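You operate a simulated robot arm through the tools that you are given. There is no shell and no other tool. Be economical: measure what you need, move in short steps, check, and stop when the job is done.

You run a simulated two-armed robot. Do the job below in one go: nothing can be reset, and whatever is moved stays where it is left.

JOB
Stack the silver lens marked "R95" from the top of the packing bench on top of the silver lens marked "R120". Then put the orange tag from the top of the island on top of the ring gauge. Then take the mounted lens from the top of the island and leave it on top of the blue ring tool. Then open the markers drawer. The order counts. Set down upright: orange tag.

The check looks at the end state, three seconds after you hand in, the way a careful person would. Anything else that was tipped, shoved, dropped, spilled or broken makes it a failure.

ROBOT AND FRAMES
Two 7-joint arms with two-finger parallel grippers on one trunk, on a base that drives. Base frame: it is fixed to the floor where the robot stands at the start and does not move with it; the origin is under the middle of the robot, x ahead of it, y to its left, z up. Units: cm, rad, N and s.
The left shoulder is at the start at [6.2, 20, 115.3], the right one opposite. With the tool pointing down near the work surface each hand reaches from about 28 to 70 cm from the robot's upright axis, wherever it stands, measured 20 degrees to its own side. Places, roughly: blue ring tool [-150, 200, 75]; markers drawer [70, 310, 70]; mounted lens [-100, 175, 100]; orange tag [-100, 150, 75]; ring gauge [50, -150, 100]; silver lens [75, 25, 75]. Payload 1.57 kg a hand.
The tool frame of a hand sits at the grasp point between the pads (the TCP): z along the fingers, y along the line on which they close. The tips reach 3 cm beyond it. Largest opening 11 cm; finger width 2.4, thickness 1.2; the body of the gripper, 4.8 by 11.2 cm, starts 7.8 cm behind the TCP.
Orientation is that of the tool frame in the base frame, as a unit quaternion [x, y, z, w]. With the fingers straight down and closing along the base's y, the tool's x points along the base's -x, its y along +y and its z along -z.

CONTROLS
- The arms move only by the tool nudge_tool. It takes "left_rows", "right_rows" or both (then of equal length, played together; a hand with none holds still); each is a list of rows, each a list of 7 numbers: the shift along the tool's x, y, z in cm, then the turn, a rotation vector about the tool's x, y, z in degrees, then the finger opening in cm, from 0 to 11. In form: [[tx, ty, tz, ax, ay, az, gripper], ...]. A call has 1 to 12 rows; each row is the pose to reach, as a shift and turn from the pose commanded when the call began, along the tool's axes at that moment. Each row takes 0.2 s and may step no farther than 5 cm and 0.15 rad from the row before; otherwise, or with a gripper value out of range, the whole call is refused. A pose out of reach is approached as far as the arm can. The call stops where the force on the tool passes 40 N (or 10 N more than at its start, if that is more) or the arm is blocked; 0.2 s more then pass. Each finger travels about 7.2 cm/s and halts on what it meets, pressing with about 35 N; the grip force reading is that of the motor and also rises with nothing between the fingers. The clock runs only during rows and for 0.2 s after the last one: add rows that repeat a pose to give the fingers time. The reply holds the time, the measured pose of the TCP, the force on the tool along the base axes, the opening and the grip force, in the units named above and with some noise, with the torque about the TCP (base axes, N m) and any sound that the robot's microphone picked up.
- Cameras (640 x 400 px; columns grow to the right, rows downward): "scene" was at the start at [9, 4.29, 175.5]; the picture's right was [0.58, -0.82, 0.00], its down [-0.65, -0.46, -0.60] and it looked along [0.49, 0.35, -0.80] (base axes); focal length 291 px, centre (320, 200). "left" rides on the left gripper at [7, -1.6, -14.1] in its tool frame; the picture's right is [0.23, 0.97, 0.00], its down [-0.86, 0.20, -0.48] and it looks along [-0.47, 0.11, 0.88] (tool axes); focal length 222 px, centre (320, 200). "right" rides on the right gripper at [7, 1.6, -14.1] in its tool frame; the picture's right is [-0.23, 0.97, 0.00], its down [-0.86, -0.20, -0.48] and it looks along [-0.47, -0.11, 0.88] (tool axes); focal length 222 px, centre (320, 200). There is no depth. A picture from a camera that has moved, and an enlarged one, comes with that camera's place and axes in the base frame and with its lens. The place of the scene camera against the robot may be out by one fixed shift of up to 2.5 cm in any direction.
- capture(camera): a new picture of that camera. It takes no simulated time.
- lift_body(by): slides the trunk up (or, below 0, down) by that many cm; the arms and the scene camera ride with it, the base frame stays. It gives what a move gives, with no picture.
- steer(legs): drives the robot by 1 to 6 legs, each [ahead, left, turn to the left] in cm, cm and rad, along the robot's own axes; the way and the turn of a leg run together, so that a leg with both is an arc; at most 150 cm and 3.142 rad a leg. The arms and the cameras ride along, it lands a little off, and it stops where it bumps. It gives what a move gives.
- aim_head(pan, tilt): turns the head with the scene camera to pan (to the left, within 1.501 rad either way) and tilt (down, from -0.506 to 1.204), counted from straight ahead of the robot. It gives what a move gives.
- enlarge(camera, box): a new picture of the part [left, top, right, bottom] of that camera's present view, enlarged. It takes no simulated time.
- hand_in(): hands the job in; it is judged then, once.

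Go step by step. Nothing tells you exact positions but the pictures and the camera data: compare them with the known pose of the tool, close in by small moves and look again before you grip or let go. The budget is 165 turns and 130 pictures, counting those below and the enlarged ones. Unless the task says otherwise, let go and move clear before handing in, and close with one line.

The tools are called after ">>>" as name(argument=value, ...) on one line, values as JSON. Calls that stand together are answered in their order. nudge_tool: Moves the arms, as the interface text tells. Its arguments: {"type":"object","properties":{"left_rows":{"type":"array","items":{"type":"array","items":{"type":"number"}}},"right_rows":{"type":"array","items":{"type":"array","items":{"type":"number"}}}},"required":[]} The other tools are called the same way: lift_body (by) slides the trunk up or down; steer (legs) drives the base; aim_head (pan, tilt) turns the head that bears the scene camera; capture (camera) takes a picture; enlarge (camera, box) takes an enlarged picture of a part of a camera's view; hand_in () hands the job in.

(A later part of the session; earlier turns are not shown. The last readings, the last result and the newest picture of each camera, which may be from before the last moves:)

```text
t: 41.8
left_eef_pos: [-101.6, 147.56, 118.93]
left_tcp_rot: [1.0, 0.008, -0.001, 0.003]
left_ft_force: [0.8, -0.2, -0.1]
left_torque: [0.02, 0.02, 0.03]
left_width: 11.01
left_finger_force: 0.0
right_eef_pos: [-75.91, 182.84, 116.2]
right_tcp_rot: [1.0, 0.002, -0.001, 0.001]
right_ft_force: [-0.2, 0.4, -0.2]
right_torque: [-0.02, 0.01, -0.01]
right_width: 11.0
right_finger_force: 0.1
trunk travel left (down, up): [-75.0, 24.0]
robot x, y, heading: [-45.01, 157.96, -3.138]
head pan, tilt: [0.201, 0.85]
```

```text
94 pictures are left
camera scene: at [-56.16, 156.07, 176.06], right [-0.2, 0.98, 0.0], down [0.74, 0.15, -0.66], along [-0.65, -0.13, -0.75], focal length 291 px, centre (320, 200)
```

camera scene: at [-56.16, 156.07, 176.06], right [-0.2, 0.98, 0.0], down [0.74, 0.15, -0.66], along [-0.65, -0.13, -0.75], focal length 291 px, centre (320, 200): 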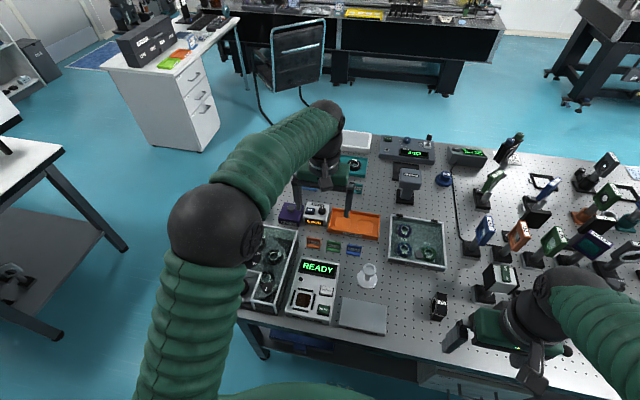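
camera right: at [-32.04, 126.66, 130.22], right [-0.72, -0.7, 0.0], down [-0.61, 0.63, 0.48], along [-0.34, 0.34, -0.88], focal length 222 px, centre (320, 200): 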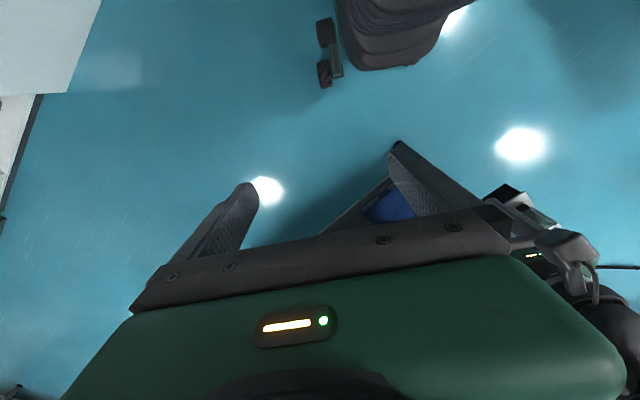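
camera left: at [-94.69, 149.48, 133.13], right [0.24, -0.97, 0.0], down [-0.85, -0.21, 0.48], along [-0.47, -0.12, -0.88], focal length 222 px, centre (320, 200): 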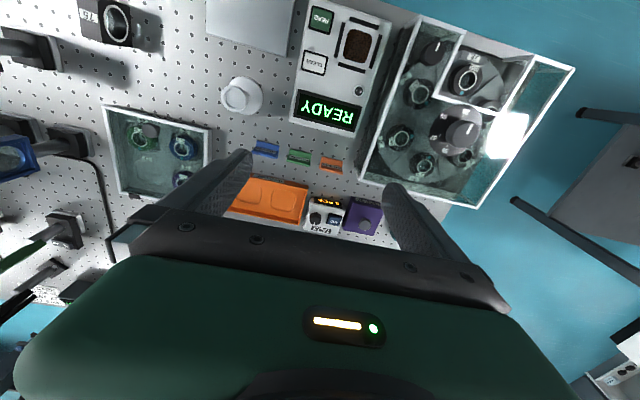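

The orange tag is at about (-107.5, 144, 93.5). I'll move above it at z≈106 and look closely.

>>> nudge_tool(left_rows=[[-3, 2, 3, 0, 0, 0, 9], [-6, 3.5, 6, 0, 0, 0, 9], [-6, 3.5, 10, 0, 0, 0, 9], [-6, 3.5, 13, 0, 0, 0, 9], [-6, 3.5, 13, 0, 0, 0, 9]])

>>> enlarge(camera="left", box=[180, 60, 460, 230])

>>> enlarge(camera="scene", box=[250, 170, 430, 290])

```text
t: 43.0
left_eef_pos: [-107.75, 143.98, 105.8]
left_tcp_rot: [1.0, 0.009, 0.001, 0.003]
left_ft_force: [0.2, -0.9, 0.5]
left_torque: [0.0, 0.04, -0.01]
left_width: 8.99
left_finger_force: 0.1
right_eef_pos: [-76.13, 183.01, 115.95]
right_tcp_rot: [1.0, 0.002, -0.001, 0.002]
right_ft_force: [0.4, -0.6, -0.2]
right_torque: [0.0, 0.0, -0.04]
right_width: 11.0
right_finger_force: 0.1
trunk travel left (down, up): [-75.0, 24.0]
robot x, y, heading: [-44.89, 157.96, -3.141]
head pan, tilt: [0.201, 0.85]
```

```text
2.29 times, centred on (320, 145) of left
camera zoom: at [-100.79, 145.86, 119.9], right [0.24, -0.97, 0.0], down [-0.85, -0.21, 0.48], along [-0.46, -0.12, -0.88], focal length 508 px, centre (320, 326)
```

zoom: 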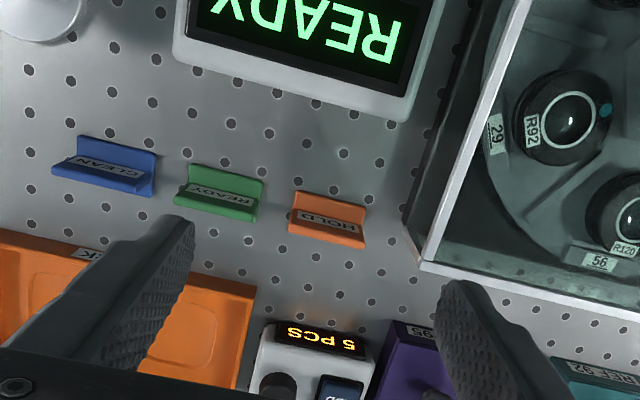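

```text
3.33 times, centred on (340, 230) of scene
camera zoom: at [-56.47, 156.13, 176.04], right [-0.2, 0.98, 0.0], down [0.74, 0.15, -0.66], along [-0.64, -0.13, -0.75], focal length 970 px, centre (253, 100)
```

zoom: 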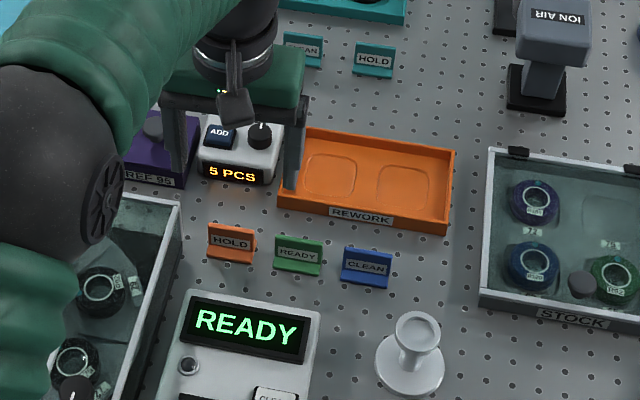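

I need the tag's shape; zooming in tighter.

>>> enlarge(camera="scene", box=[300, 228, 372, 268])

>>> enlarge(camera="left", box=[200, 110, 350, 180])

```text
8.89 times, centred on (336, 248) of scene
camera zoom: at [-56.47, 156.13, 176.04], right [-0.2, 0.98, 0.0], down [0.74, 0.15, -0.66], along [-0.64, -0.13, -0.75], focal length 2586 px, centre (178, -227)
```

zoom: 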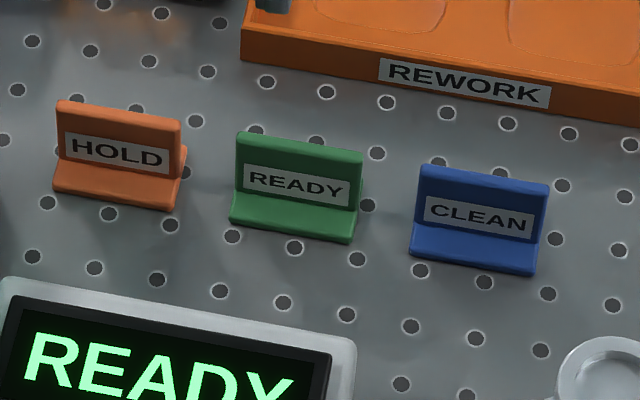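

```text
4.27 times, centred on (275, 145) of left
camera zoom: at [-100.79, 145.86, 119.9], right [0.24, -0.97, 0.0], down [-0.85, -0.21, 0.48], along [-0.46, -0.12, -0.88], focal length 948 px, centre (512, 435)
```

zoom: 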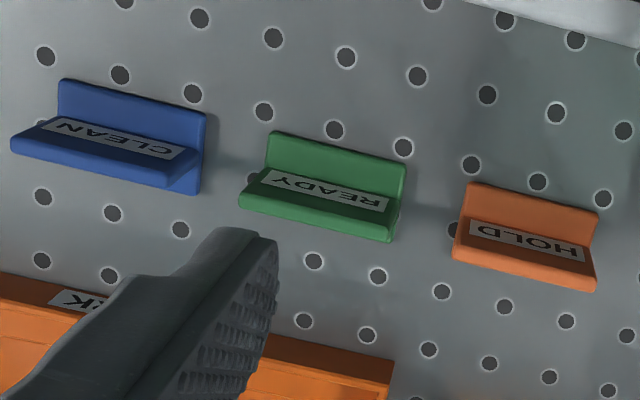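

The tag is an inverted-T: an upright plate with a flat foot, plate running along y. I'll turn the gripper 90° to pinch the plate front-to-back, then look along it.

>>> nudge_tool(left_rows=[[0, 0, 0, 0, 0, -8, 9], [0, 0, 0, 0, 0, -16, 9], [0, 0, 0, 0, 0, -24, 9], [0, 0, 0, 0, 0, -32, 9], [0, 0, 0, 0, 0, -40, 8], [0, 0, 0, 0, 0, -48, 7], [0, 0, 0, 0, 0, -56, 6], [0, 0, 0, 0, 0, -64, 5], [0, 0, 0, 0, 0, -72, 5], [0, 0, 0, 0, 0, -80, 5], [0, 0, 0, 0, 0, -87, 5], [0, 0, 0, 0, 0, -87, 5]])

>>> capture(camera="left")

```text
t: 45.6
left_eef_pos: [-107.5, 143.9, 106.0]
left_tcp_rot: [0.719, 0.695, -0.003, 0.001]
left_ft_force: [-0.1, -0.3, -0.2]
left_torque: [0.04, 0.02, 0.02]
left_width: 5.03
left_finger_force: 0.1
right_eef_pos: [-76.04, 183.03, 116.11]
right_tcp_rot: [1.0, 0.001, -0.001, 0.002]
right_ft_force: [0.1, 0.5, -1.0]
right_torque: [-0.02, 0.01, 0.03]
right_width: 11.0
right_finger_force: 0.1
trunk travel left (down, up): [-75.0, 24.0]
robot x, y, heading: [-44.95, 158.1, -3.138]
head pan, tilt: [0.201, 0.85]
```

```text
89 pictures are left
camera left: at [-108.97, 151.12, 119.96], right [0.98, 0.2, 0.0], down [0.17, -0.86, 0.48], along [0.09, -0.47, -0.88], focal length 222 px, centre (320, 200)
```

left: 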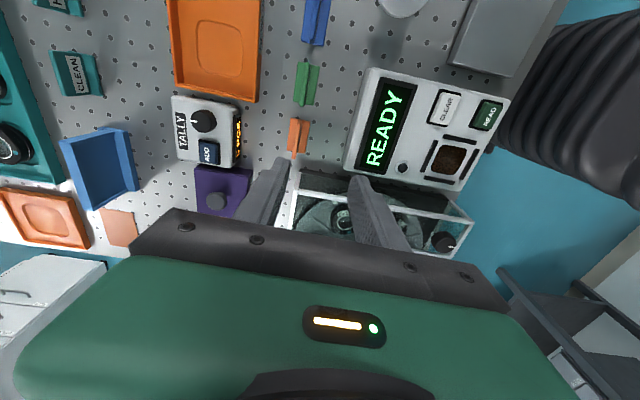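

Viewing end-on, the plate is ~2-3 cm farther from the robot than the TCP. I'll shift and lower partway, then look again.

>>> nudge_tool(left_rows=[[0, -1, 2, 0, 0, 0, 5], [0.2, -2.2, 5, 0, 0, 0, 5], [0.2, -2.2, 6, 0, 0, 0, 5], [0.2, -2.2, 6, 0, 0, 0, 5]])

>>> enlarge(camera="left", box=[220, 80, 420, 220])

```text
t: 46.6
left_eef_pos: [-109.88, 144.14, 99.79]
left_tcp_rot: [0.719, 0.695, -0.003, 0.001]
left_ft_force: [0.2, -1.1, 0.2]
left_torque: [-0.01, 0.02, 0.04]
left_width: 5.02
left_finger_force: 0.1
right_eef_pos: [-76.06, 182.85, 116.06]
right_tcp_rot: [1.0, 0.002, 0.0, 0.002]
right_ft_force: [0.2, 0.6, -0.1]
right_torque: [-0.01, -0.03, 0.01]
right_width: 11.03
right_finger_force: 0.0
trunk travel left (down, up): [-75.0, 24.0]
robot x, y, heading: [-44.59, 157.91, -3.142]
head pan, tilt: [0.201, 0.85]
```

```text
2.86 times, centred on (320, 150) of left
camera zoom: at [-111.17, 151.35, 113.99], right [0.98, 0.19, 0.0], down [0.17, -0.86, 0.48], along [0.09, -0.47, -0.88], focal length 635 px, centre (320, 343)
```

zoom: 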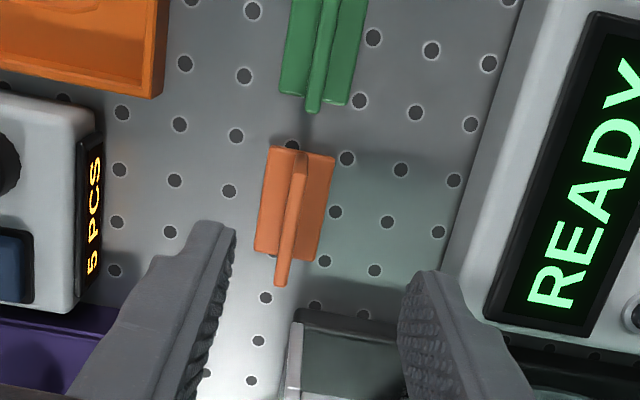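

Combining views, the plate top is about (-110.9, 143.2, 88.8). I'll align over it, correct the yaw a few degrees, and lower so the tips are just above it.

>>> nudge_tool(left_rows=[[-0.9, -1.0, 0, 0, 0, -4.5, 5], [-0.9, -1.0, 3, 0, 0, -4.5, 5], [-0.9, -1.0, 6, 0, 0, -4.5, 5], [-0.9, -1.0, 7.3, 0, 0, -4.5, 5], [-0.9, -1.0, 7.3, 0, 0, -4.5, 5]])

>>> enlarge(camera="left", box=[220, 80, 420, 220])

```text
t: 47.8
left_eef_pos: [-110.89, 143.37, 92.56]
left_tcp_rot: [0.692, 0.722, -0.002, 0.002]
left_ft_force: [0.7, -0.5, 0.9]
left_torque: [0.02, 0.01, -0.01]
left_width: 5.01
left_finger_force: 0.1
right_eef_pos: [-75.98, 182.92, 116.07]
right_tcp_rot: [1.0, 0.002, -0.001, 0.002]
right_ft_force: [-0.9, 0.0, -0.2]
right_torque: [0.01, -0.03, 0.0]
right_width: 11.02
right_finger_force: 0.0
trunk travel left (down, up): [-75.0, 24.0]
robot x, y, heading: [-45.12, 158.03, -3.144]
head pan, tilt: [0.201, 0.85]
```

```text
2.86 times, centred on (320, 150) of left
camera zoom: at [-112.74, 150.35, 106.67], right [0.96, 0.27, 0.0], down [0.24, -0.84, 0.48], along [0.13, -0.46, -0.88], focal length 635 px, centre (320, 343)
```

zoom: 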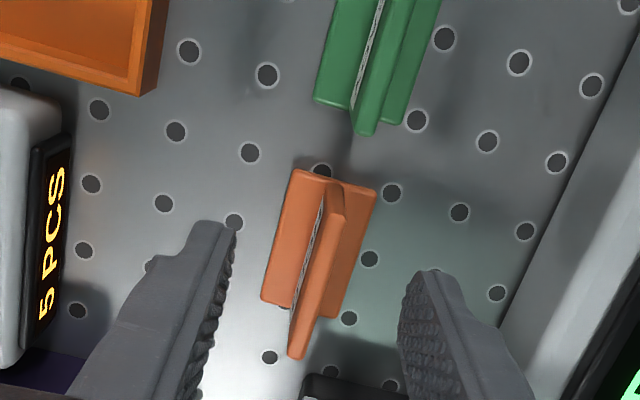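

Aligned and centred. Lowering 1.9 cm and looking before closing.

>>> nudge_tool(left_rows=[[0, 0, 1, 0, 0, 0, 5], [0, 0, 1.6, 0, 0, 0, 5], [0, 0, 1.9, 0, 0, 0, 4]])

>>> enlarge(camera="left", box=[220, 80, 420, 220])

```text
t: 48.6
left_eef_pos: [-110.93, 143.37, 90.58]
left_tcp_rot: [0.692, 0.722, -0.002, 0.002]
left_ft_force: [0.0, 0.0, 0.0]
left_torque: [0.03, 0.0, 0.0]
left_width: 3.99
left_finger_force: 0.0
right_eef_pos: [-75.87, 182.95, 116.03]
right_tcp_rot: [1.0, 0.002, -0.002, 0.001]
right_ft_force: [0.3, 0.5, -0.7]
right_torque: [0.01, 0.02, -0.03]
right_width: 10.99
right_finger_force: 0.0
trunk travel left (down, up): [-75.0, 24.0]
robot x, y, heading: [-45.34, 157.92, -3.138]
head pan, tilt: [0.201, 0.85]
```

```text
2.86 times, centred on (320, 150) of left
camera zoom: at [-112.79, 150.31, 104.74], right [0.96, 0.27, 0.0], down [0.24, -0.84, 0.48], along [0.13, -0.46, -0.88], focal length 635 px, centre (320, 343)
```

zoom: 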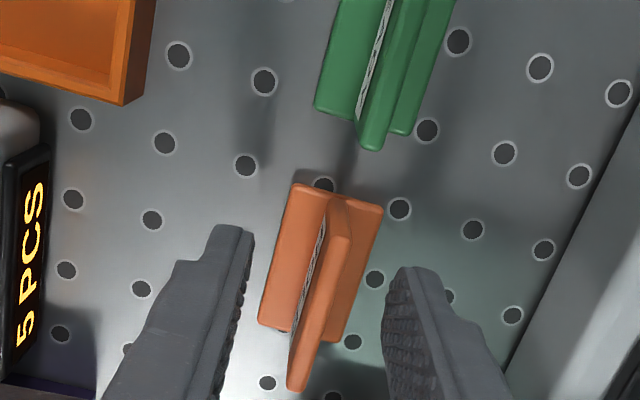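

Plate top is ~1 cm above the tips. Closing.

>>> nudge_tool(left_rows=[[0, 0, 0.1, 0, 0, 0, 2.5], [0, 0, 0.1, 0, 0, 0, 1], [0, 0, 0.1, 0, 0, 0, 0], [0, 0, 0.1, 0, 0, 0, 0]])

>>> enlarge(camera="left", box=[220, 80, 420, 220])

```text
t: 49.6
left_eef_pos: [-110.84, 143.27, 90.49]
left_tcp_rot: [0.691, 0.723, -0.002, 0.001]
left_ft_force: [0.0, -0.8, 0.9]
left_torque: [0.01, -0.04, -0.03]
left_width: 0.46
left_finger_force: 25.5
right_eef_pos: [-76.06, 182.84, 115.95]
right_tcp_rot: [1.0, 0.002, -0.001, 0.002]
right_ft_force: [-0.3, 0.5, 0.4]
right_torque: [0.04, 0.02, -0.01]
right_width: 11.0
right_finger_force: 0.1
trunk travel left (down, up): [-75.0, 24.0]
robot x, y, heading: [-44.78, 158.04, -3.139]
head pan, tilt: [0.201, 0.85]
```

```text
2.86 times, centred on (320, 150) of left
camera zoom: at [-112.8, 150.33, 104.65], right [0.96, 0.27, 0.0], down [0.24, -0.84, 0.48], along [0.13, -0.46, -0.88], focal length 635 px, centre (320, 343)
```

zoom: 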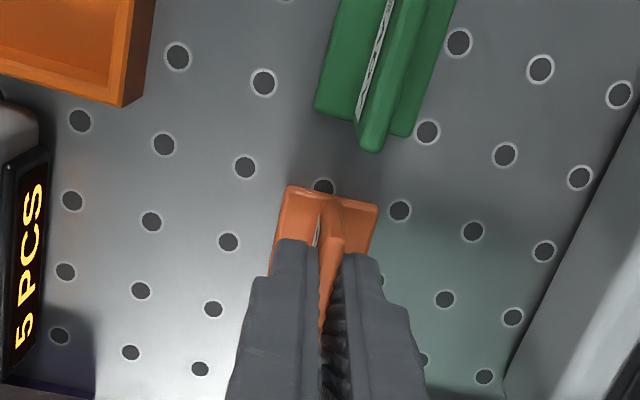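

Plate is held (0.46 cm). Lifting straight up, then retracting toward the robot.

>>> nudge_tool(left_rows=[[0, 0, -1, 0, 0, 0, 0], [0, 0, -4, 0, 0, 0, 0], [0, 0, -8, 0, 0, 0, 0], [0, 0, -13, 0, 0, 0, 0], [0, 0, -18, 0, 0, 0, 0], [0, 0, -23, 0, 0, 0, 0], [0, 0, -27, 0, 0, 0, 0], [0, 5, -27, 0, 0, 0, 0], [0, 10, -27, 0, 0, 0, 0], [0, 15, -27, 0, 0, 0, 0], [0, 20, -27, 0, 0, 0, 0], [0, 25, -27, 0, 0, 0, 0]])

>>> capture(camera="left")

>>> capture(camera="scene")

```text
t: 52.2
left_eef_pos: [-85.53, 144.4, 117.68]
left_tcp_rot: [0.691, 0.722, -0.003, 0.0]
left_ft_force: [-0.1, -0.4, -0.3]
left_torque: [-0.02, 0.01, 0.0]
left_width: 0.48
left_finger_force: 25.4
right_eef_pos: [-75.78, 182.8, 116.11]
right_tcp_rot: [1.0, 0.002, -0.003, 0.001]
right_ft_force: [-0.2, -0.3, 0.5]
right_torque: [0.03, 0.02, -0.01]
right_width: 10.99
right_finger_force: 0.1
trunk travel left (down, up): [-75.0, 24.0]
robot x, y, heading: [-44.45, 157.69, -3.133]
head pan, tilt: [0.201, 0.85]
```

```text
84 pictures are left
camera left: at [-87.38, 151.44, 131.86], right [0.96, 0.27, -0.01], down [0.24, -0.84, 0.48], along [0.12, -0.46, -0.88], focal length 222 px, centre (320, 200)
```

left: 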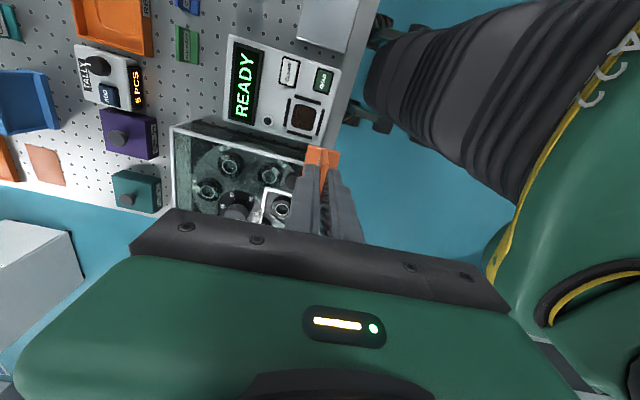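

```text
83 pictures are left
camera scene: at [-55.61, 155.97, 176.09], right [-0.2, 0.98, 0.0], down [0.73, 0.15, -0.66], along [-0.65, -0.13, -0.75], focal length 291 px, centre (320, 200)
```

scene: 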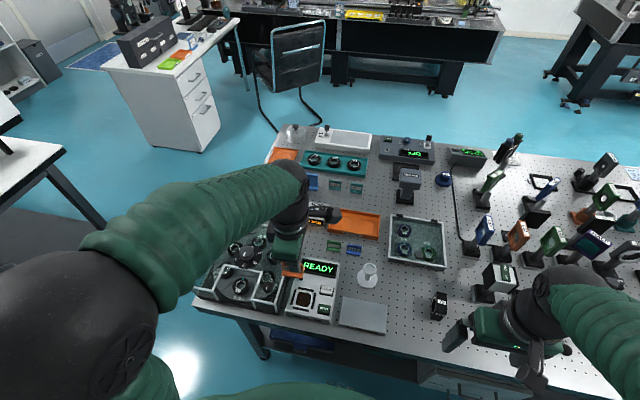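

The tag is held. I'll back away from the island, turn to face -y, and drive down the aisle to look for the ring gauge.

>>> steer(legs=[[-32, 0, 0], [0, 0, 1.571], [138, 0, 0]])

>>> aim_head(pan=0.3, tilt=0.45)

>>> capture(camera="scene")

```text
t: 64.7
left_eef_pos: [0.29, -20.47, 117.63]
left_tcp_rot: [-0.018, 1.0, 0.0, 0.001]
left_ft_force: [-0.8, 0.2, -0.1]
left_torque: [-0.02, 0.01, 0.02]
left_width: 0.46
left_finger_force: 25.5
right_eef_pos: [-38.02, -10.22, 116.07]
right_tcp_rot: [0.708, 0.707, 0.001, 0.002]
right_ft_force: [0.3, 0.4, -1.0]
right_torque: [0.0, -0.02, 0.01]
right_width: 10.98
right_finger_force: 0.1
trunk travel left (down, up): [-75.0, 24.0]
robot x, y, heading: [-12.94, 20.81, -1.576]
head pan, tilt: [0.201, 0.85]
```

```text
t: 65.5
left_eef_pos: [0.34, -20.6, 117.53]
left_tcp_rot: [-0.019, 1.0, -0.001, 0.004]
left_ft_force: [-0.1, -0.2, 0.2]
left_torque: [0.01, 0.02, -0.03]
left_width: 0.48
left_finger_force: 25.0
right_eef_pos: [-38.09, -10.25, 116.07]
right_tcp_rot: [0.708, 0.706, 0.0, 0.001]
right_ft_force: [0.3, 0.1, -0.2]
right_torque: [0.0, 0.0, 0.0]
right_width: 10.98
right_finger_force: 0.0
trunk travel left (down, up): [-75.0, 24.0]
robot x, y, heading: [-12.52, 20.48, -1.577]
head pan, tilt: [0.3, 0.45]
```

```text
82 pictures are left
camera scene: at [-10.65, 8.12, 179.49], right [-0.96, -0.29, 0.0], down [-0.13, 0.42, -0.9], along [0.26, -0.86, -0.44], focal length 291 px, centre (320, 200)
```

scene: 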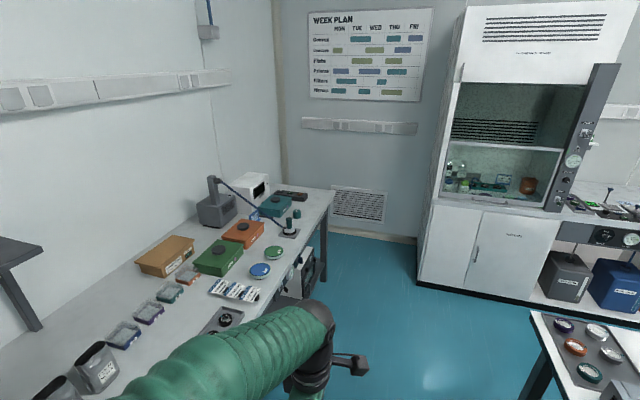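

The bench continues toward its far end. I'll enlarge that end, and also the table on the right with ring-like discs.

>>> enlarge(camera="scene", box=[190, 160, 350, 310])

>>> enlarge(camera="scene", box=[500, 150, 640, 400])

```text
2.67 times, centred on (270, 235) of scene
camera zoom: at [-10.65, 8.12, 179.49], right [-0.96, -0.29, 0.0], down [-0.13, 0.42, -0.9], along [0.26, -0.86, -0.44], focal length 776 px, centre (453, 107)
```

zoom: 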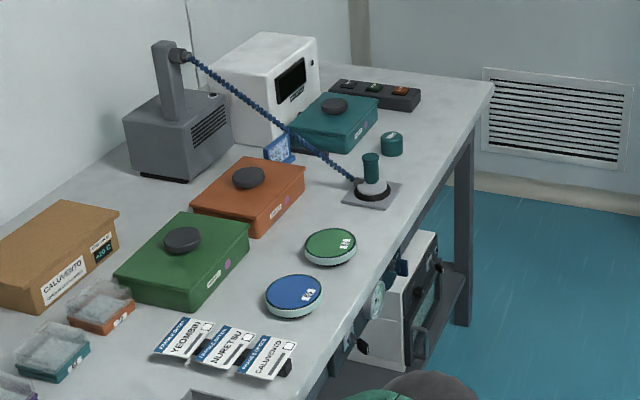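

```text
1.60 times, centred on (570, 275) of scene
camera zoom: at [-10.65, 8.12, 179.49], right [-0.96, -0.29, 0.0], down [-0.13, 0.42, -0.9], along [0.26, -0.86, -0.44], focal length 465 px, centre (-80, 80)
```

zoom: 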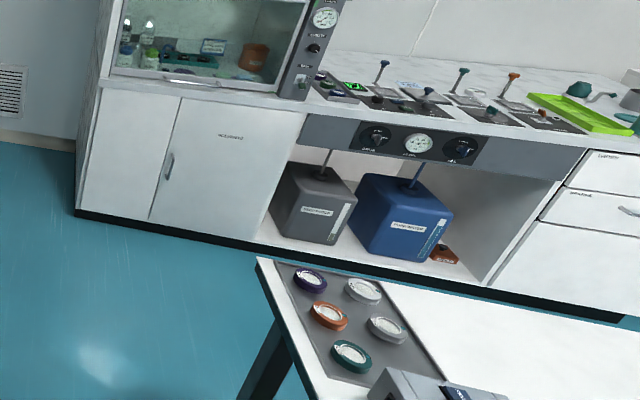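

The teal cylinder at the bench's far end, about (52, -147), matches the ring gauge's place. I'll drive down, turn to face the bench and inspect it.

>>> steer(legs=[[100, 0, 0], [72, 0, 0], [0, 0, 1.576]])

>>> aim_head(pan=0.1, tilt=0.75)

>>> capture(camera="scene")

```text
t: 78.1
left_eef_pos: [27.62, -138.17, 117.73]
left_tcp_rot: [0.722, -0.692, -0.001, -0.002]
left_ft_force: [-0.4, -0.3, 0.1]
left_torque: [0.0, 0.01, -0.01]
left_width: 0.48
left_finger_force: 25.0
right_eef_pos: [17.57, -176.51, 116.04]
right_tcp_rot: [0.0, 1.0, 0.002, 0.001]
right_ft_force: [-0.2, 0.2, 1.0]
right_torque: [0.0, 0.02, 0.03]
right_width: 11.01
right_finger_force: 0.0
trunk travel left (down, up): [-75.0, 24.0]
robot x, y, heading: [-13.49, -151.63, 0.003]
head pan, tilt: [0.3, 0.45]
```

```text
t: 78.9
left_eef_pos: [27.53, -138.17, 117.58]
left_tcp_rot: [0.722, -0.692, -0.002, -0.003]
left_ft_force: [0.7, -1.2, -0.3]
left_torque: [0.0, -0.03, 0.01]
left_width: 0.5
left_finger_force: 24.7
right_eef_pos: [17.61, -176.66, 116.12]
right_tcp_rot: [0.001, 1.0, 0.002, 0.001]
right_ft_force: [0.2, 0.4, 1.5]
right_torque: [0.0, -0.02, 0.02]
right_width: 11.0
right_finger_force: 0.0
trunk travel left (down, up): [-75.0, 24.0]
robot x, y, heading: [-13.64, -151.71, -0.002]
head pan, tilt: [0.099, 0.75]
```

```text
79 pictures are left
camera scene: at [-2.27, -151.21, 176.86], right [0.1, -0.99, 0.0], down [-0.68, -0.07, -0.73], along [0.73, 0.07, -0.68], focal length 291 px, centre (320, 200)
```

scene: 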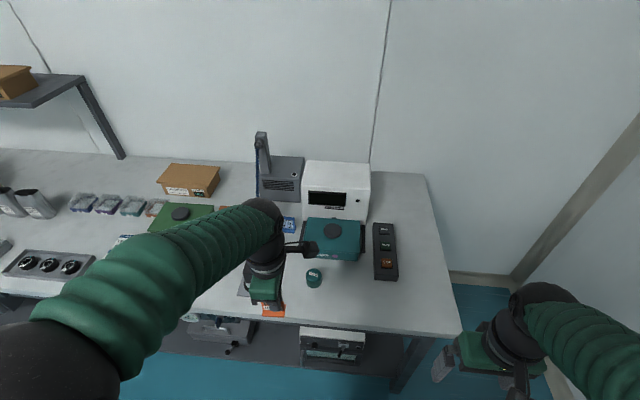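

>>> enlarge(camera="scene", box=[230, 210, 410, 330])

>>> capture(camera="left")

```text
3.33 times, centred on (320, 270) of scene
camera zoom: at [-2.27, -151.21, 176.86], right [0.1, -0.99, 0.0], down [-0.68, -0.07, -0.73], along [0.73, 0.07, -0.68], focal length 970 px, centre (320, -33)
```

zoom: 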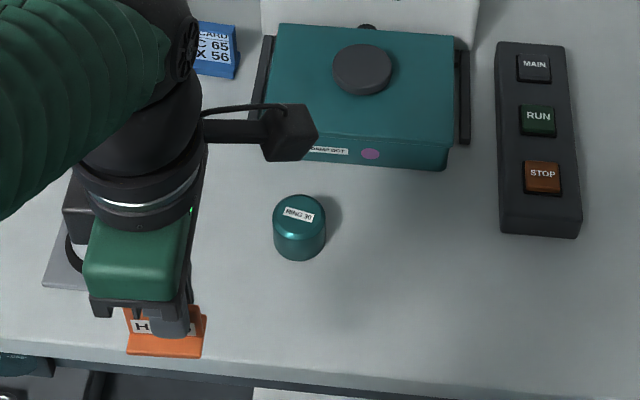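

```text
77 pictures are left
camera left: at [29.49, -145.1, 131.75], right [-0.96, -0.27, 0.0], down [-0.24, 0.84, 0.48], along [-0.13, 0.47, -0.88], focal length 222 px, centre (320, 200)
```

left: 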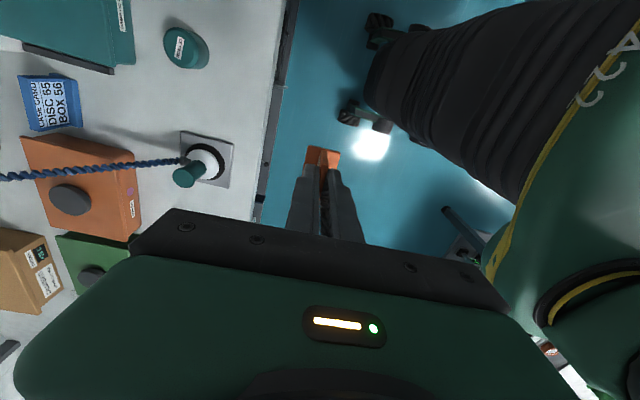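

The teal puck is labelled "RING 30": the ring gauge, top near (51.5, -143.5, 90). I'll drive 12 cm closer and bring the tag over it, staying high.

>>> steer(legs=[[12, 0, 0]])

>>> nudge_tool(left_rows=[[0, -4, 0, 0, 0, 0, 0], [0, -8, 0, 0, 0, 0, 0], [2, -10, 2, 0, 0, 0, 0], [2, -10, 6, 0, 0, 0, 0], [2, -10, 10, 0, 0, 0, 0], [2, -10, 10, 0, 0, 0, 0]])

>>> capture(camera="left")

```text
t: 80.1
left_eef_pos: [39.14, -138.11, 117.83]
left_tcp_rot: [0.721, -0.693, 0.001, -0.003]
left_ft_force: [-0.6, 0.0, -0.5]
left_torque: [0.03, 0.01, -0.02]
left_width: 0.45
left_finger_force: 24.8
right_eef_pos: [29.22, -176.47, 116.12]
right_tcp_rot: [-0.001, 1.0, 0.001, 0.002]
right_ft_force: [-1.0, -0.2, -0.7]
right_torque: [0.01, 0.01, 0.02]
right_width: 10.99
right_finger_force: 0.1
trunk travel left (down, up): [-75.0, 24.0]
robot x, y, heading: [-1.49, -151.44, 0.004]
head pan, tilt: [0.099, 0.75]
```

```text
t: 81.5
left_eef_pos: [49.61, -139.63, 107.61]
left_tcp_rot: [0.722, -0.692, -0.002, -0.002]
left_ft_force: [0.0, -0.1, -0.4]
left_torque: [-0.01, 0.01, 0.02]
left_width: 0.49
left_finger_force: 25.0
right_eef_pos: [29.45, -176.6, 116.06]
right_tcp_rot: [-0.001, 1.0, 0.002, 0.0]
right_ft_force: [0.1, 0.6, -0.1]
right_torque: [-0.01, -0.03, 0.0]
right_width: 10.97
right_finger_force: 0.1
trunk travel left (down, up): [-75.0, 24.0]
robot x, y, heading: [-1.64, -151.56, 0.003]
head pan, tilt: [0.099, 0.75]
```

```text
76 pictures are left
camera left: at [51.5, -146.59, 121.65], right [-0.96, -0.27, 0.0], down [-0.24, 0.84, 0.48], along [-0.13, 0.47, -0.88], focal length 222 px, centre (320, 200)
```

left: 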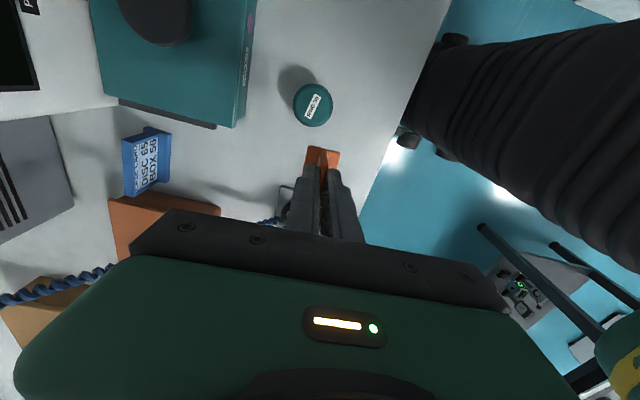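

Gauge top centre ≈ (51.5, -143.1, 89.5). Checking the tag's seat in the fingers.

>>> enlarge(camera="left", box=[220, 80, 420, 220])

```text
2.86 times, centred on (320, 150) of left
camera zoom: at [51.5, -146.59, 121.65], right [-0.96, -0.27, 0.0], down [-0.24, 0.84, 0.48], along [-0.13, 0.47, -0.88], focal length 635 px, centre (320, 343)
```

zoom: 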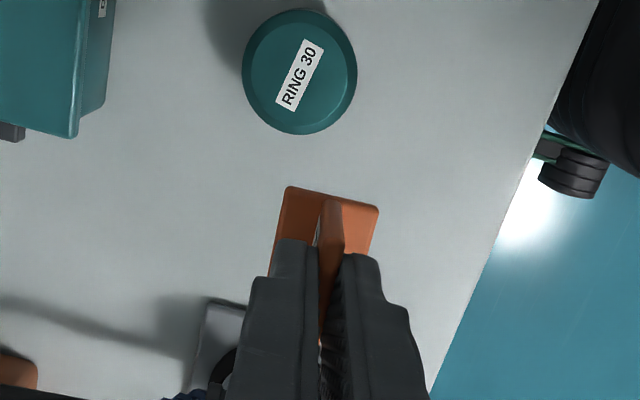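

Tag is centred on the TCP. Moving above the gauge and lowering to z≈96.

>>> nudge_tool(left_rows=[[1.8, -0.9, 0, 0, 0, 0, 0], [3.48, -1.85, 0, 0, 0, 0, 0], [3.48, -1.85, 4, 0, 0, 0, 0], [3.48, -1.85, 8, 0, 0, 0, 0], [3.48, -1.85, 11, 0, 0, 0, 0], [3.48, -1.85, 11, 0, 0, 0, 0]])

>>> enlarge(camera="left", box=[220, 80, 420, 220])

>>> enlarge(camera="scene", box=[250, 230, 380, 320])

```text
t: 82.9
left_eef_pos: [51.51, -143.21, 96.6]
left_tcp_rot: [0.722, -0.692, -0.002, -0.002]
left_ft_force: [-0.6, 0.2, -0.2]
left_torque: [0.05, 0.03, 0.0]
left_width: 0.48
left_finger_force: 25.0
right_eef_pos: [29.48, -176.58, 116.1]
right_tcp_rot: [-0.001, 1.0, 0.001, 0.001]
right_ft_force: [0.2, 0.7, -0.3]
right_torque: [-0.01, -0.01, -0.02]
right_width: 10.99
right_finger_force: 0.0
trunk travel left (down, up): [-75.0, 24.0]
robot x, y, heading: [-1.54, -151.39, 0.0]
head pan, tilt: [0.099, 0.75]
```

```text
2.86 times, centred on (320, 150) of left
camera zoom: at [53.45, -150.01, 110.74], right [-0.96, -0.27, 0.0], down [-0.24, 0.84, 0.48], along [-0.13, 0.47, -0.88], focal length 635 px, centre (320, 343)
```

zoom: 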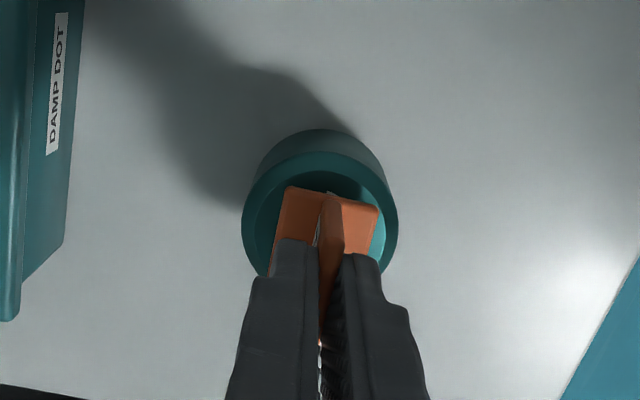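

```text
4.44 times, centred on (315, 275) of scene
camera zoom: at [9.68, -151.25, 176.86], right [0.1, -0.99, 0.0], down [-0.68, -0.07, -0.73], along [0.73, 0.07, -0.68], focal length 1293 px, centre (342, -133)
```

zoom: 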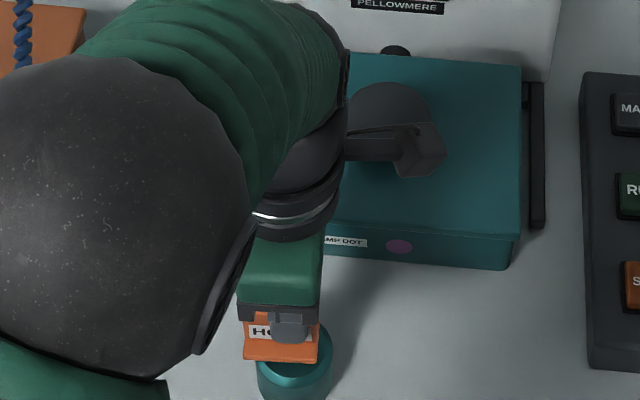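

Well centred. Lowering slowly until contact.

>>> nudge_tool(left_rows=[[0, 0, 1, 0, 0, 0, 0], [0, 0, 1.8, 0, 0, 0, 0], [0, 0, 2.3, 0, 0, 0, 0]])

>>> enlarge(camera="left", box=[220, 80, 420, 220])

```text
t: 83.7
left_eef_pos: [51.43, -143.07, 94.44]
left_tcp_rot: [0.722, -0.692, -0.001, -0.003]
left_ft_force: [-1.6, -0.6, 22.1]
left_torque: [-0.01, 0.09, -0.03]
left_width: 0.5
left_finger_force: 25.0
right_eef_pos: [29.33, -176.61, 116.07]
right_tcp_rot: [-0.001, 1.0, 0.002, 0.002]
right_ft_force: [0.1, 0.1, 0.2]
right_torque: [-0.03, 0.01, 0.01]
right_width: 10.97
right_finger_force: 0.1
trunk travel left (down, up): [-75.0, 24.0]
robot x, y, heading: [-1.16, -151.16, -0.001]
head pan, tilt: [0.099, 0.75]
```

```text
2.86 times, centred on (320, 150) of left
camera zoom: at [53.34, -150.03, 108.55], right [-0.96, -0.27, 0.0], down [-0.24, 0.84, 0.48], along [-0.12, 0.47, -0.88], focal length 635 px, centre (320, 343)
```

zoom: 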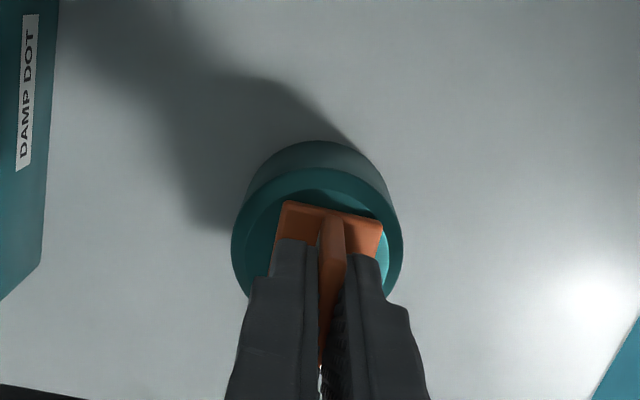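

Contact (22 N). I'll relax slightly, then open and back straight up.

>>> nudge_tool(left_rows=[[0, 0, -0.15, 0, 0, 0, 0], [0, 0, -0.15, 0, 0, 0, 0.8], [0, 0, -0.15, 0, 0, 0, 2], [0, 0, -0.15, 0, 0, 0, 3.5], [0, 0, -1.5, 0, 0, 0, 3.5], [0, 0, -5, 0, 0, 0, 3.5], [0, 0, -10, 0, 0, 0, 3.5], [0, 0, -15, 0, 0, 0, 3.5], [0, 0, -20, 0, 0, 0, 3.5]])

>>> enlarge(camera="left", box=[220, 50, 420, 190])

>>> enlarge(camera="scene", box=[250, 230, 380, 320])

```text
t: 85.7
left_eef_pos: [51.47, -143.25, 114.29]
left_tcp_rot: [0.722, -0.692, -0.001, -0.003]
left_ft_force: [-0.2, 0.6, 0.8]
left_torque: [0.01, -0.02, 0.04]
left_width: 3.5
left_finger_force: 0.0
right_eef_pos: [29.45, -176.49, 116.01]
right_tcp_rot: [-0.002, 1.0, 0.002, 0.003]
right_ft_force: [0.0, -0.5, 0.4]
right_torque: [0.0, -0.02, 0.0]
right_width: 11.0
right_finger_force: 0.1
trunk travel left (down, up): [-75.0, 24.0]
robot x, y, heading: [-1.33, -151.39, 0.004]
head pan, tilt: [0.099, 0.75]
```

```text
2.86 times, centred on (320, 120) of left
camera zoom: at [53.3, -150.11, 128.49], right [-0.96, -0.27, 0.0], down [-0.24, 0.84, 0.48], along [-0.13, 0.47, -0.88], focal length 635 px, centre (320, 429)
```

zoom: 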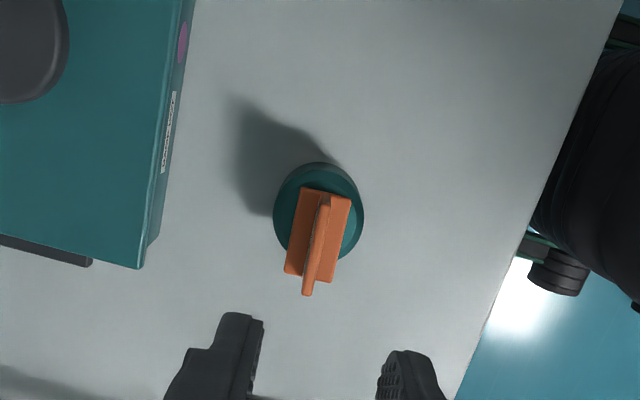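

```text
4.44 times, centred on (315, 275) of scene
camera zoom: at [9.52, -151.21, 176.86], right [0.1, -0.99, 0.0], down [-0.68, -0.07, -0.73], along [0.73, 0.07, -0.68], focal length 1293 px, centre (342, -133)
```

zoom: 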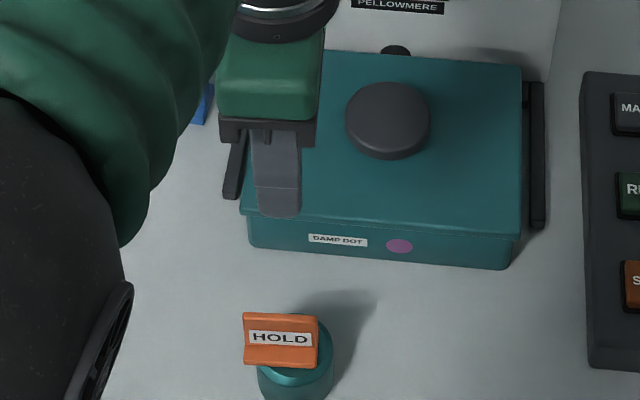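

The tag stands upright on the gauge. Retracting and turning the left wrist back to its standard orientation.

>>> nudge_tool(left_rows=[[0, 4, -2, 0, 0, 0, 5], [0, 8, -4, 0, 0, 0, 5], [0, 12, -4, 0, 0, 8, 5], [0, 16, -4, 0, 0, 16, 5], [0, 18, -4, 0, 0, 24, 5], [0, 18, -4, 0, 0, 32, 5], [0, 18, -4, 0, 0, 40, 5], [0, 18, -4, 0, 0, 48, 5], [0, 18, -4, 0, 0, 56, 5], [0, 18, -4, 0, 0, 64, 5], [0, 18, -4, 0, 0, 72, 5], [0, 18, -4, 0, 0, 80, 5]])

>>> steer(legs=[[-14, 0, 0], [0, 0, 1.571], [100, 0, 0], [80, 0, 0]])

>>> aim_head(pan=0.5, tilt=0.6)

>>> capture(camera="scene")

```text
t: 88.3
left_eef_pos: [33.58, -143.82, 118.24]
left_tcp_rot: [-0.106, 0.994, 0.001, 0.001]
left_ft_force: [-0.6, 0.5, 0.2]
left_torque: [0.0, -0.01, -0.01]
left_width: 5.0
left_finger_force: 0.1
right_eef_pos: [29.59, -176.57, 116.04]
right_tcp_rot: [-0.001, 1.0, 0.002, 0.002]
right_ft_force: [0.0, -0.2, 0.1]
right_torque: [0.01, -0.03, 0.0]
right_width: 11.01
right_finger_force: 0.1
trunk travel left (down, up): [-75.0, 24.0]
robot x, y, heading: [-1.45, -151.95, 0.004]
head pan, tilt: [0.099, 0.75]
```

```text
t: 102.2
left_eef_pos: [-20.11, 64.48, 118.33]
left_tcp_rot: [0.774, -0.633, -0.002, 0.001]
left_ft_force: [0.0, -0.9, -0.1]
left_torque: [0.0, 0.03, 0.01]
left_width: 5.04
left_finger_force: 0.1
right_eef_pos: [12.41, 60.03, 116.12]
right_tcp_rot: [-0.702, 0.712, 0.002, -0.001]
right_ft_force: [-0.2, 0.3, -0.1]
right_torque: [0.02, -0.01, -0.01]
right_width: 11.0
right_finger_force: 0.0
trunk travel left (down, up): [-75.0, 24.0]
robot x, y, heading: [-13.14, 29.41, 1.555]
head pan, tilt: [0.099, 0.75]
```

```text
t: 103.0
left_eef_pos: [-20.1, 64.72, 118.2]
left_tcp_rot: [0.774, -0.633, -0.001, 0.002]
left_ft_force: [0.9, -0.3, 0.1]
left_torque: [-0.01, 0.01, 0.0]
left_width: 5.01
left_finger_force: 0.1
right_eef_pos: [12.4, 59.98, 116.06]
right_tcp_rot: [-0.703, 0.712, 0.002, 0.0]
right_ft_force: [-0.7, -0.5, 0.1]
right_torque: [0.0, -0.02, -0.01]
right_width: 10.99
right_finger_force: 0.0
trunk travel left (down, up): [-75.0, 24.0]
robot x, y, heading: [-13.03, 29.36, 1.558]
head pan, tilt: [0.499, 0.6]
```

```text
69 pictures are left
camera scene: at [-17.36, 40.08, 178.14], right [0.88, 0.47, 0.0], down [0.26, -0.5, -0.82], along [-0.39, 0.73, -0.57], focal length 291 px, centre (320, 200)
```

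scene: 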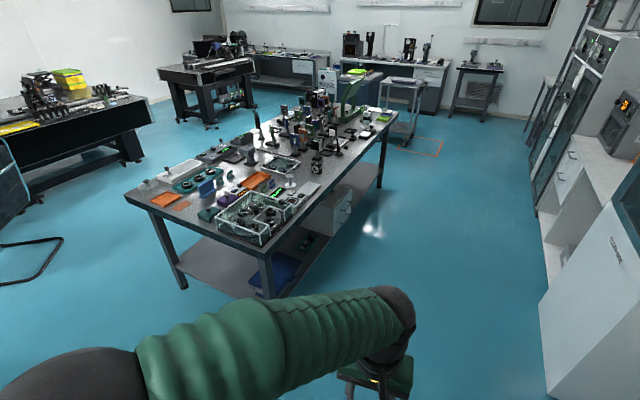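

The island again: the black cube-mounted lens sits near (-93, 182), and the blue puck near (-153, 190) is probably the blue ring tool. I'll drive up and face the island at y≈172.

>>> steer(legs=[[143, 0, 0], [0, 0, 1.583], [28, 0, 0]])

>>> aim_head(pan=-0.1, tilt=0.8)

>>> capture(camera="scene")

>>> capture(camera="right")

```text
t: 115.5
left_eef_pos: [-73.65, 168.05, 118.34]
left_tcp_rot: [0.996, 0.09, -0.002, 0.002]
left_ft_force: [-0.3, 0.9, 0.0]
left_torque: [0.01, 0.0, -0.01]
left_width: 5.04
left_finger_force: 0.0
right_eef_pos: [-68.23, 200.53, 116.08]
right_tcp_rot: [1.0, -0.018, -0.002, 0.002]
right_ft_force: [1.1, -0.4, 0.0]
right_torque: [0.03, 0.03, 0.01]
right_width: 11.0
right_finger_force: 0.1
trunk travel left (down, up): [-75.0, 24.0]
robot x, y, heading: [-38.44, 174.56, 3.108]
head pan, tilt: [0.499, 0.6]
```

```text
t: 116.5
left_eef_pos: [-73.77, 168.12, 118.21]
left_tcp_rot: [0.996, 0.091, 0.0, 0.003]
left_ft_force: [0.1, 0.3, 0.4]
left_torque: [0.05, -0.02, 0.01]
left_width: 5.0
left_finger_force: 0.1
right_eef_pos: [-68.67, 200.48, 115.92]
right_tcp_rot: [1.0, -0.017, 0.0, 0.002]
right_ft_force: [0.4, 1.3, -0.5]
right_torque: [0.05, -0.02, 0.0]
right_width: 10.99
right_finger_force: 0.0
trunk travel left (down, up): [-75.0, 24.0]
robot x, y, heading: [-38.59, 174.35, 3.107]
head pan, tilt: [-0.099, 0.799]
```

```text
68 pictures are left
camera scene: at [-50.06, 175.36, 176.46], right [0.13, 0.99, 0.0], down [0.71, -0.09, -0.7], along [-0.69, 0.09, -0.72], focal length 291 px, centre (320, 200)
```

scene: 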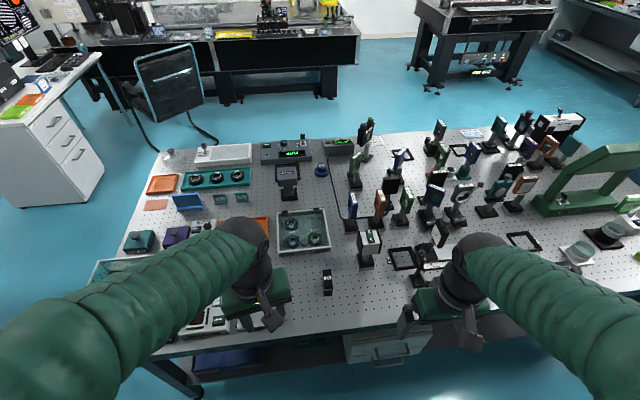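

```text
67 pictures are left
camera right: at [-61.76, 198.74, 130.21], right [-0.26, -0.97, 0.0], down [-0.85, 0.23, 0.48], along [-0.46, 0.12, -0.88], focal length 222 px, centre (320, 200)
```

right: 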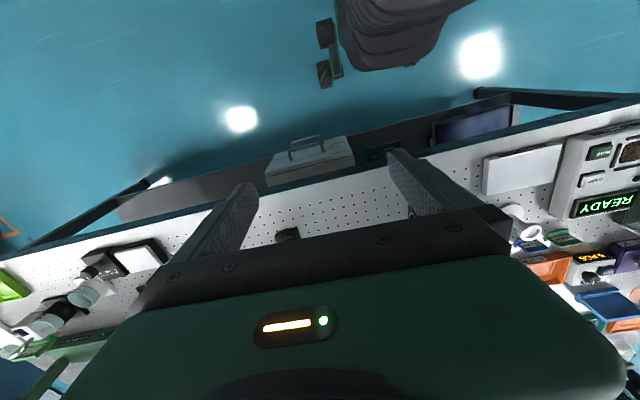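

>>> enlarge(camera="scene", box=[250, 130, 430, 300])

>>> enlarge(camera="scene", box=[300, 140, 370, 185])

```text
2.35 times, centred on (340, 215) of scene
camera zoom: at [-50.06, 175.36, 176.46], right [0.13, 0.99, 0.0], down [0.71, -0.09, -0.7], along [-0.69, 0.09, -0.72], focal length 684 px, centre (273, 165)
```

zoom: 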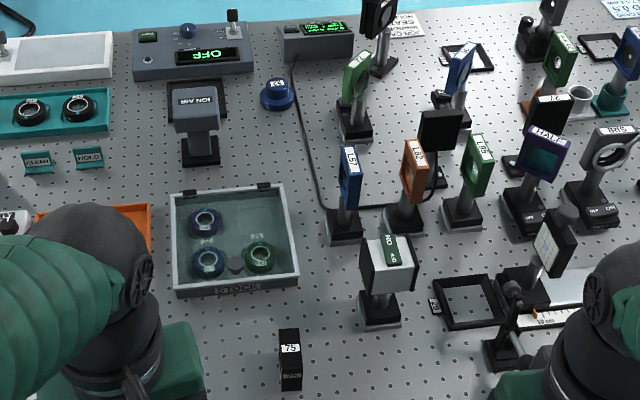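

```text
8.89 times, centred on (335, 162) of scene
camera zoom: at [-50.06, 175.36, 176.46], right [0.13, 0.99, 0.0], down [0.71, -0.09, -0.7], along [-0.69, 0.09, -0.72], focal length 2586 px, centre (187, 533)
```

zoom: 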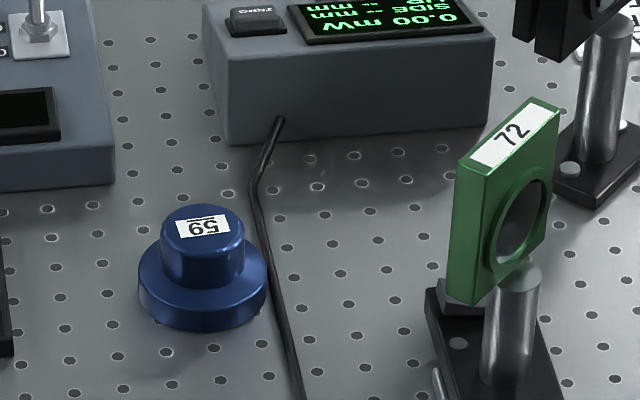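

The mounted lens is the black block marked 75; the blue stepped puck marked 59 is the ring tool. I'll bring the right hand over the mounted lens, high, and look.

>>> nudge_tool(right_rows=[[-2, 4, 0, 0, 0, 0, 11], [-4, 8, 0, 0, 0, 0, 11], [-7, 12, 0, 0, 0, 0, 11], [-10.5, 15.5, 0, 0, 0, 0, 11], [-15, 16, 0, 0, 0, 0, 11], [-19.5, 16, 0, 0, 0, 0, 11], [-22, 16, 2, 0, 0, 0, 11], [-22, 16, 6, 0, 0, 0, 11], [-22, 16, 6, 0, 0, 0, 11]])

>>> capture(camera="right")

```text
t: 118.5
left_eef_pos: [-73.82, 167.96, 118.37]
left_tcp_rot: [0.996, 0.091, -0.001, 0.002]
left_ft_force: [0.4, 0.2, -0.2]
left_torque: [0.0, -0.03, 0.02]
left_width: 5.01
left_finger_force: 0.0
right_eef_pos: [-90.89, 185.26, 110.05]
right_tcp_rot: [1.0, -0.016, 0.001, 0.001]
right_ft_force: [-0.3, -0.6, -0.8]
right_torque: [-0.01, 0.03, 0.0]
right_width: 10.99
right_finger_force: 0.1
trunk travel left (down, up): [-75.0, 24.0]
robot x, y, heading: [-38.77, 174.32, 3.111]
head pan, tilt: [-0.099, 0.799]
```

```text
64 pictures are left
camera right: at [-84.06, 183.43, 124.22], right [-0.26, -0.97, 0.0], down [-0.85, 0.23, 0.48], along [-0.46, 0.12, -0.88], focal length 222 px, centre (320, 200)
```

right: 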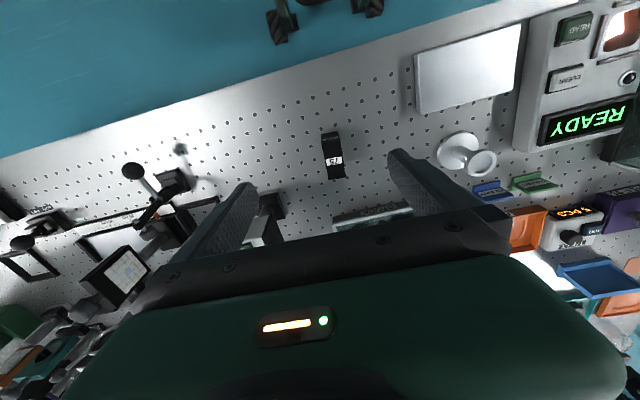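

>>> enlarge(camera="right", box=[260, 100, 410, 210])

```text
3.64 times, centred on (335, 155) of right
camera zoom: at [-84.06, 183.43, 124.22], right [-0.26, -0.97, 0.0], down [-0.85, 0.23, 0.48], along [-0.46, 0.12, -0.88], focal length 808 px, centre (266, 364)
```

zoom: 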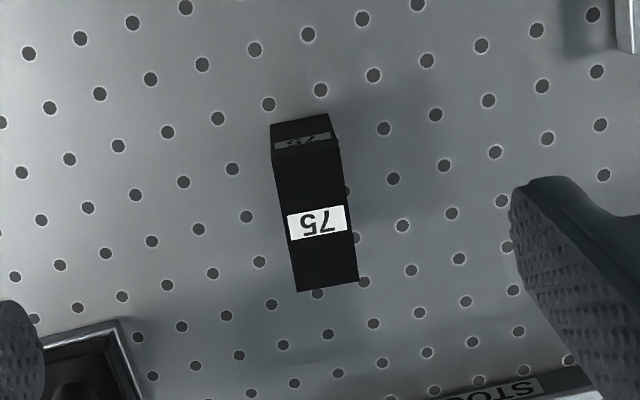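

The block is ~2.6 cm thick (y) and ~5.6 cm long (x), at about (-95, 184). I'll rotate the right gripper 88° to hold it by its narrow edges rather than the lens faces, and centre above it.

>>> nudge_tool(right_rows=[[-2, 0.6, 0, 0, 0, 8, 11], [-4, 1.1, 0, 0, 0, 16, 11], [-4, 1.1, 0, 0, 0, 24, 11], [-4, 1.1, 0, 0, 0, 32, 11], [-4, 1.1, 0, 0, 0, 40, 11], [-4, 1.1, 0, 0, 0, 48, 11], [-4, 1.1, 0, 0, 0, 56, 11], [-4, 1.1, 0, 0, 0, 64, 11], [-4, 1.1, 2, 0, 0, 72, 11], [-4, 1.1, 4, 0, 0, 80, 11], [-4, 1.1, 6, 0, 0, 88, 10], [-4, 1.1, 6, 0, 0, 88, 9]])

>>> capture(camera="right")

```text
t: 121.1
left_eef_pos: [-73.85, 168.02, 118.11]
left_tcp_rot: [0.996, 0.091, -0.001, 0.002]
left_ft_force: [0.1, 0.0, 0.8]
left_torque: [-0.05, 0.03, -0.01]
left_width: 5.02
left_finger_force: 0.0
right_eef_pos: [-95.05, 184.16, 104.16]
right_tcp_rot: [-0.707, 0.707, 0.0, -0.001]
right_ft_force: [-0.2, -0.5, 0.8]
right_torque: [-0.03, -0.01, 0.0]
right_width: 8.99
right_finger_force: 0.1
trunk travel left (down, up): [-75.0, 24.0]
robot x, y, heading: [-38.39, 174.71, 3.107]
head pan, tilt: [-0.099, 0.799]
```

```text
62 pictures are left
camera right: at [-96.82, 177.23, 118.25], right [-0.97, 0.23, 0.0], down [0.2, 0.86, 0.48], along [0.11, 0.46, -0.88], focal length 222 px, centre (320, 200)
```

right: 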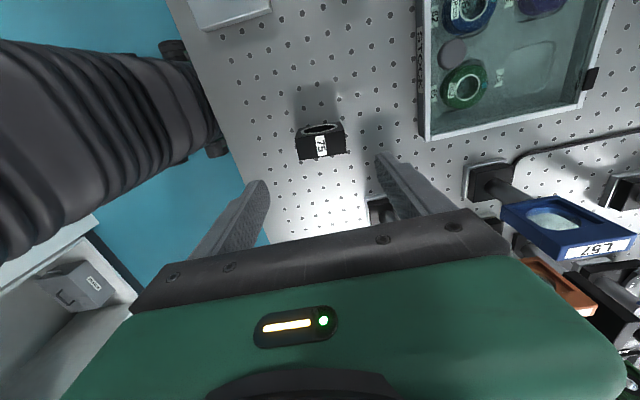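

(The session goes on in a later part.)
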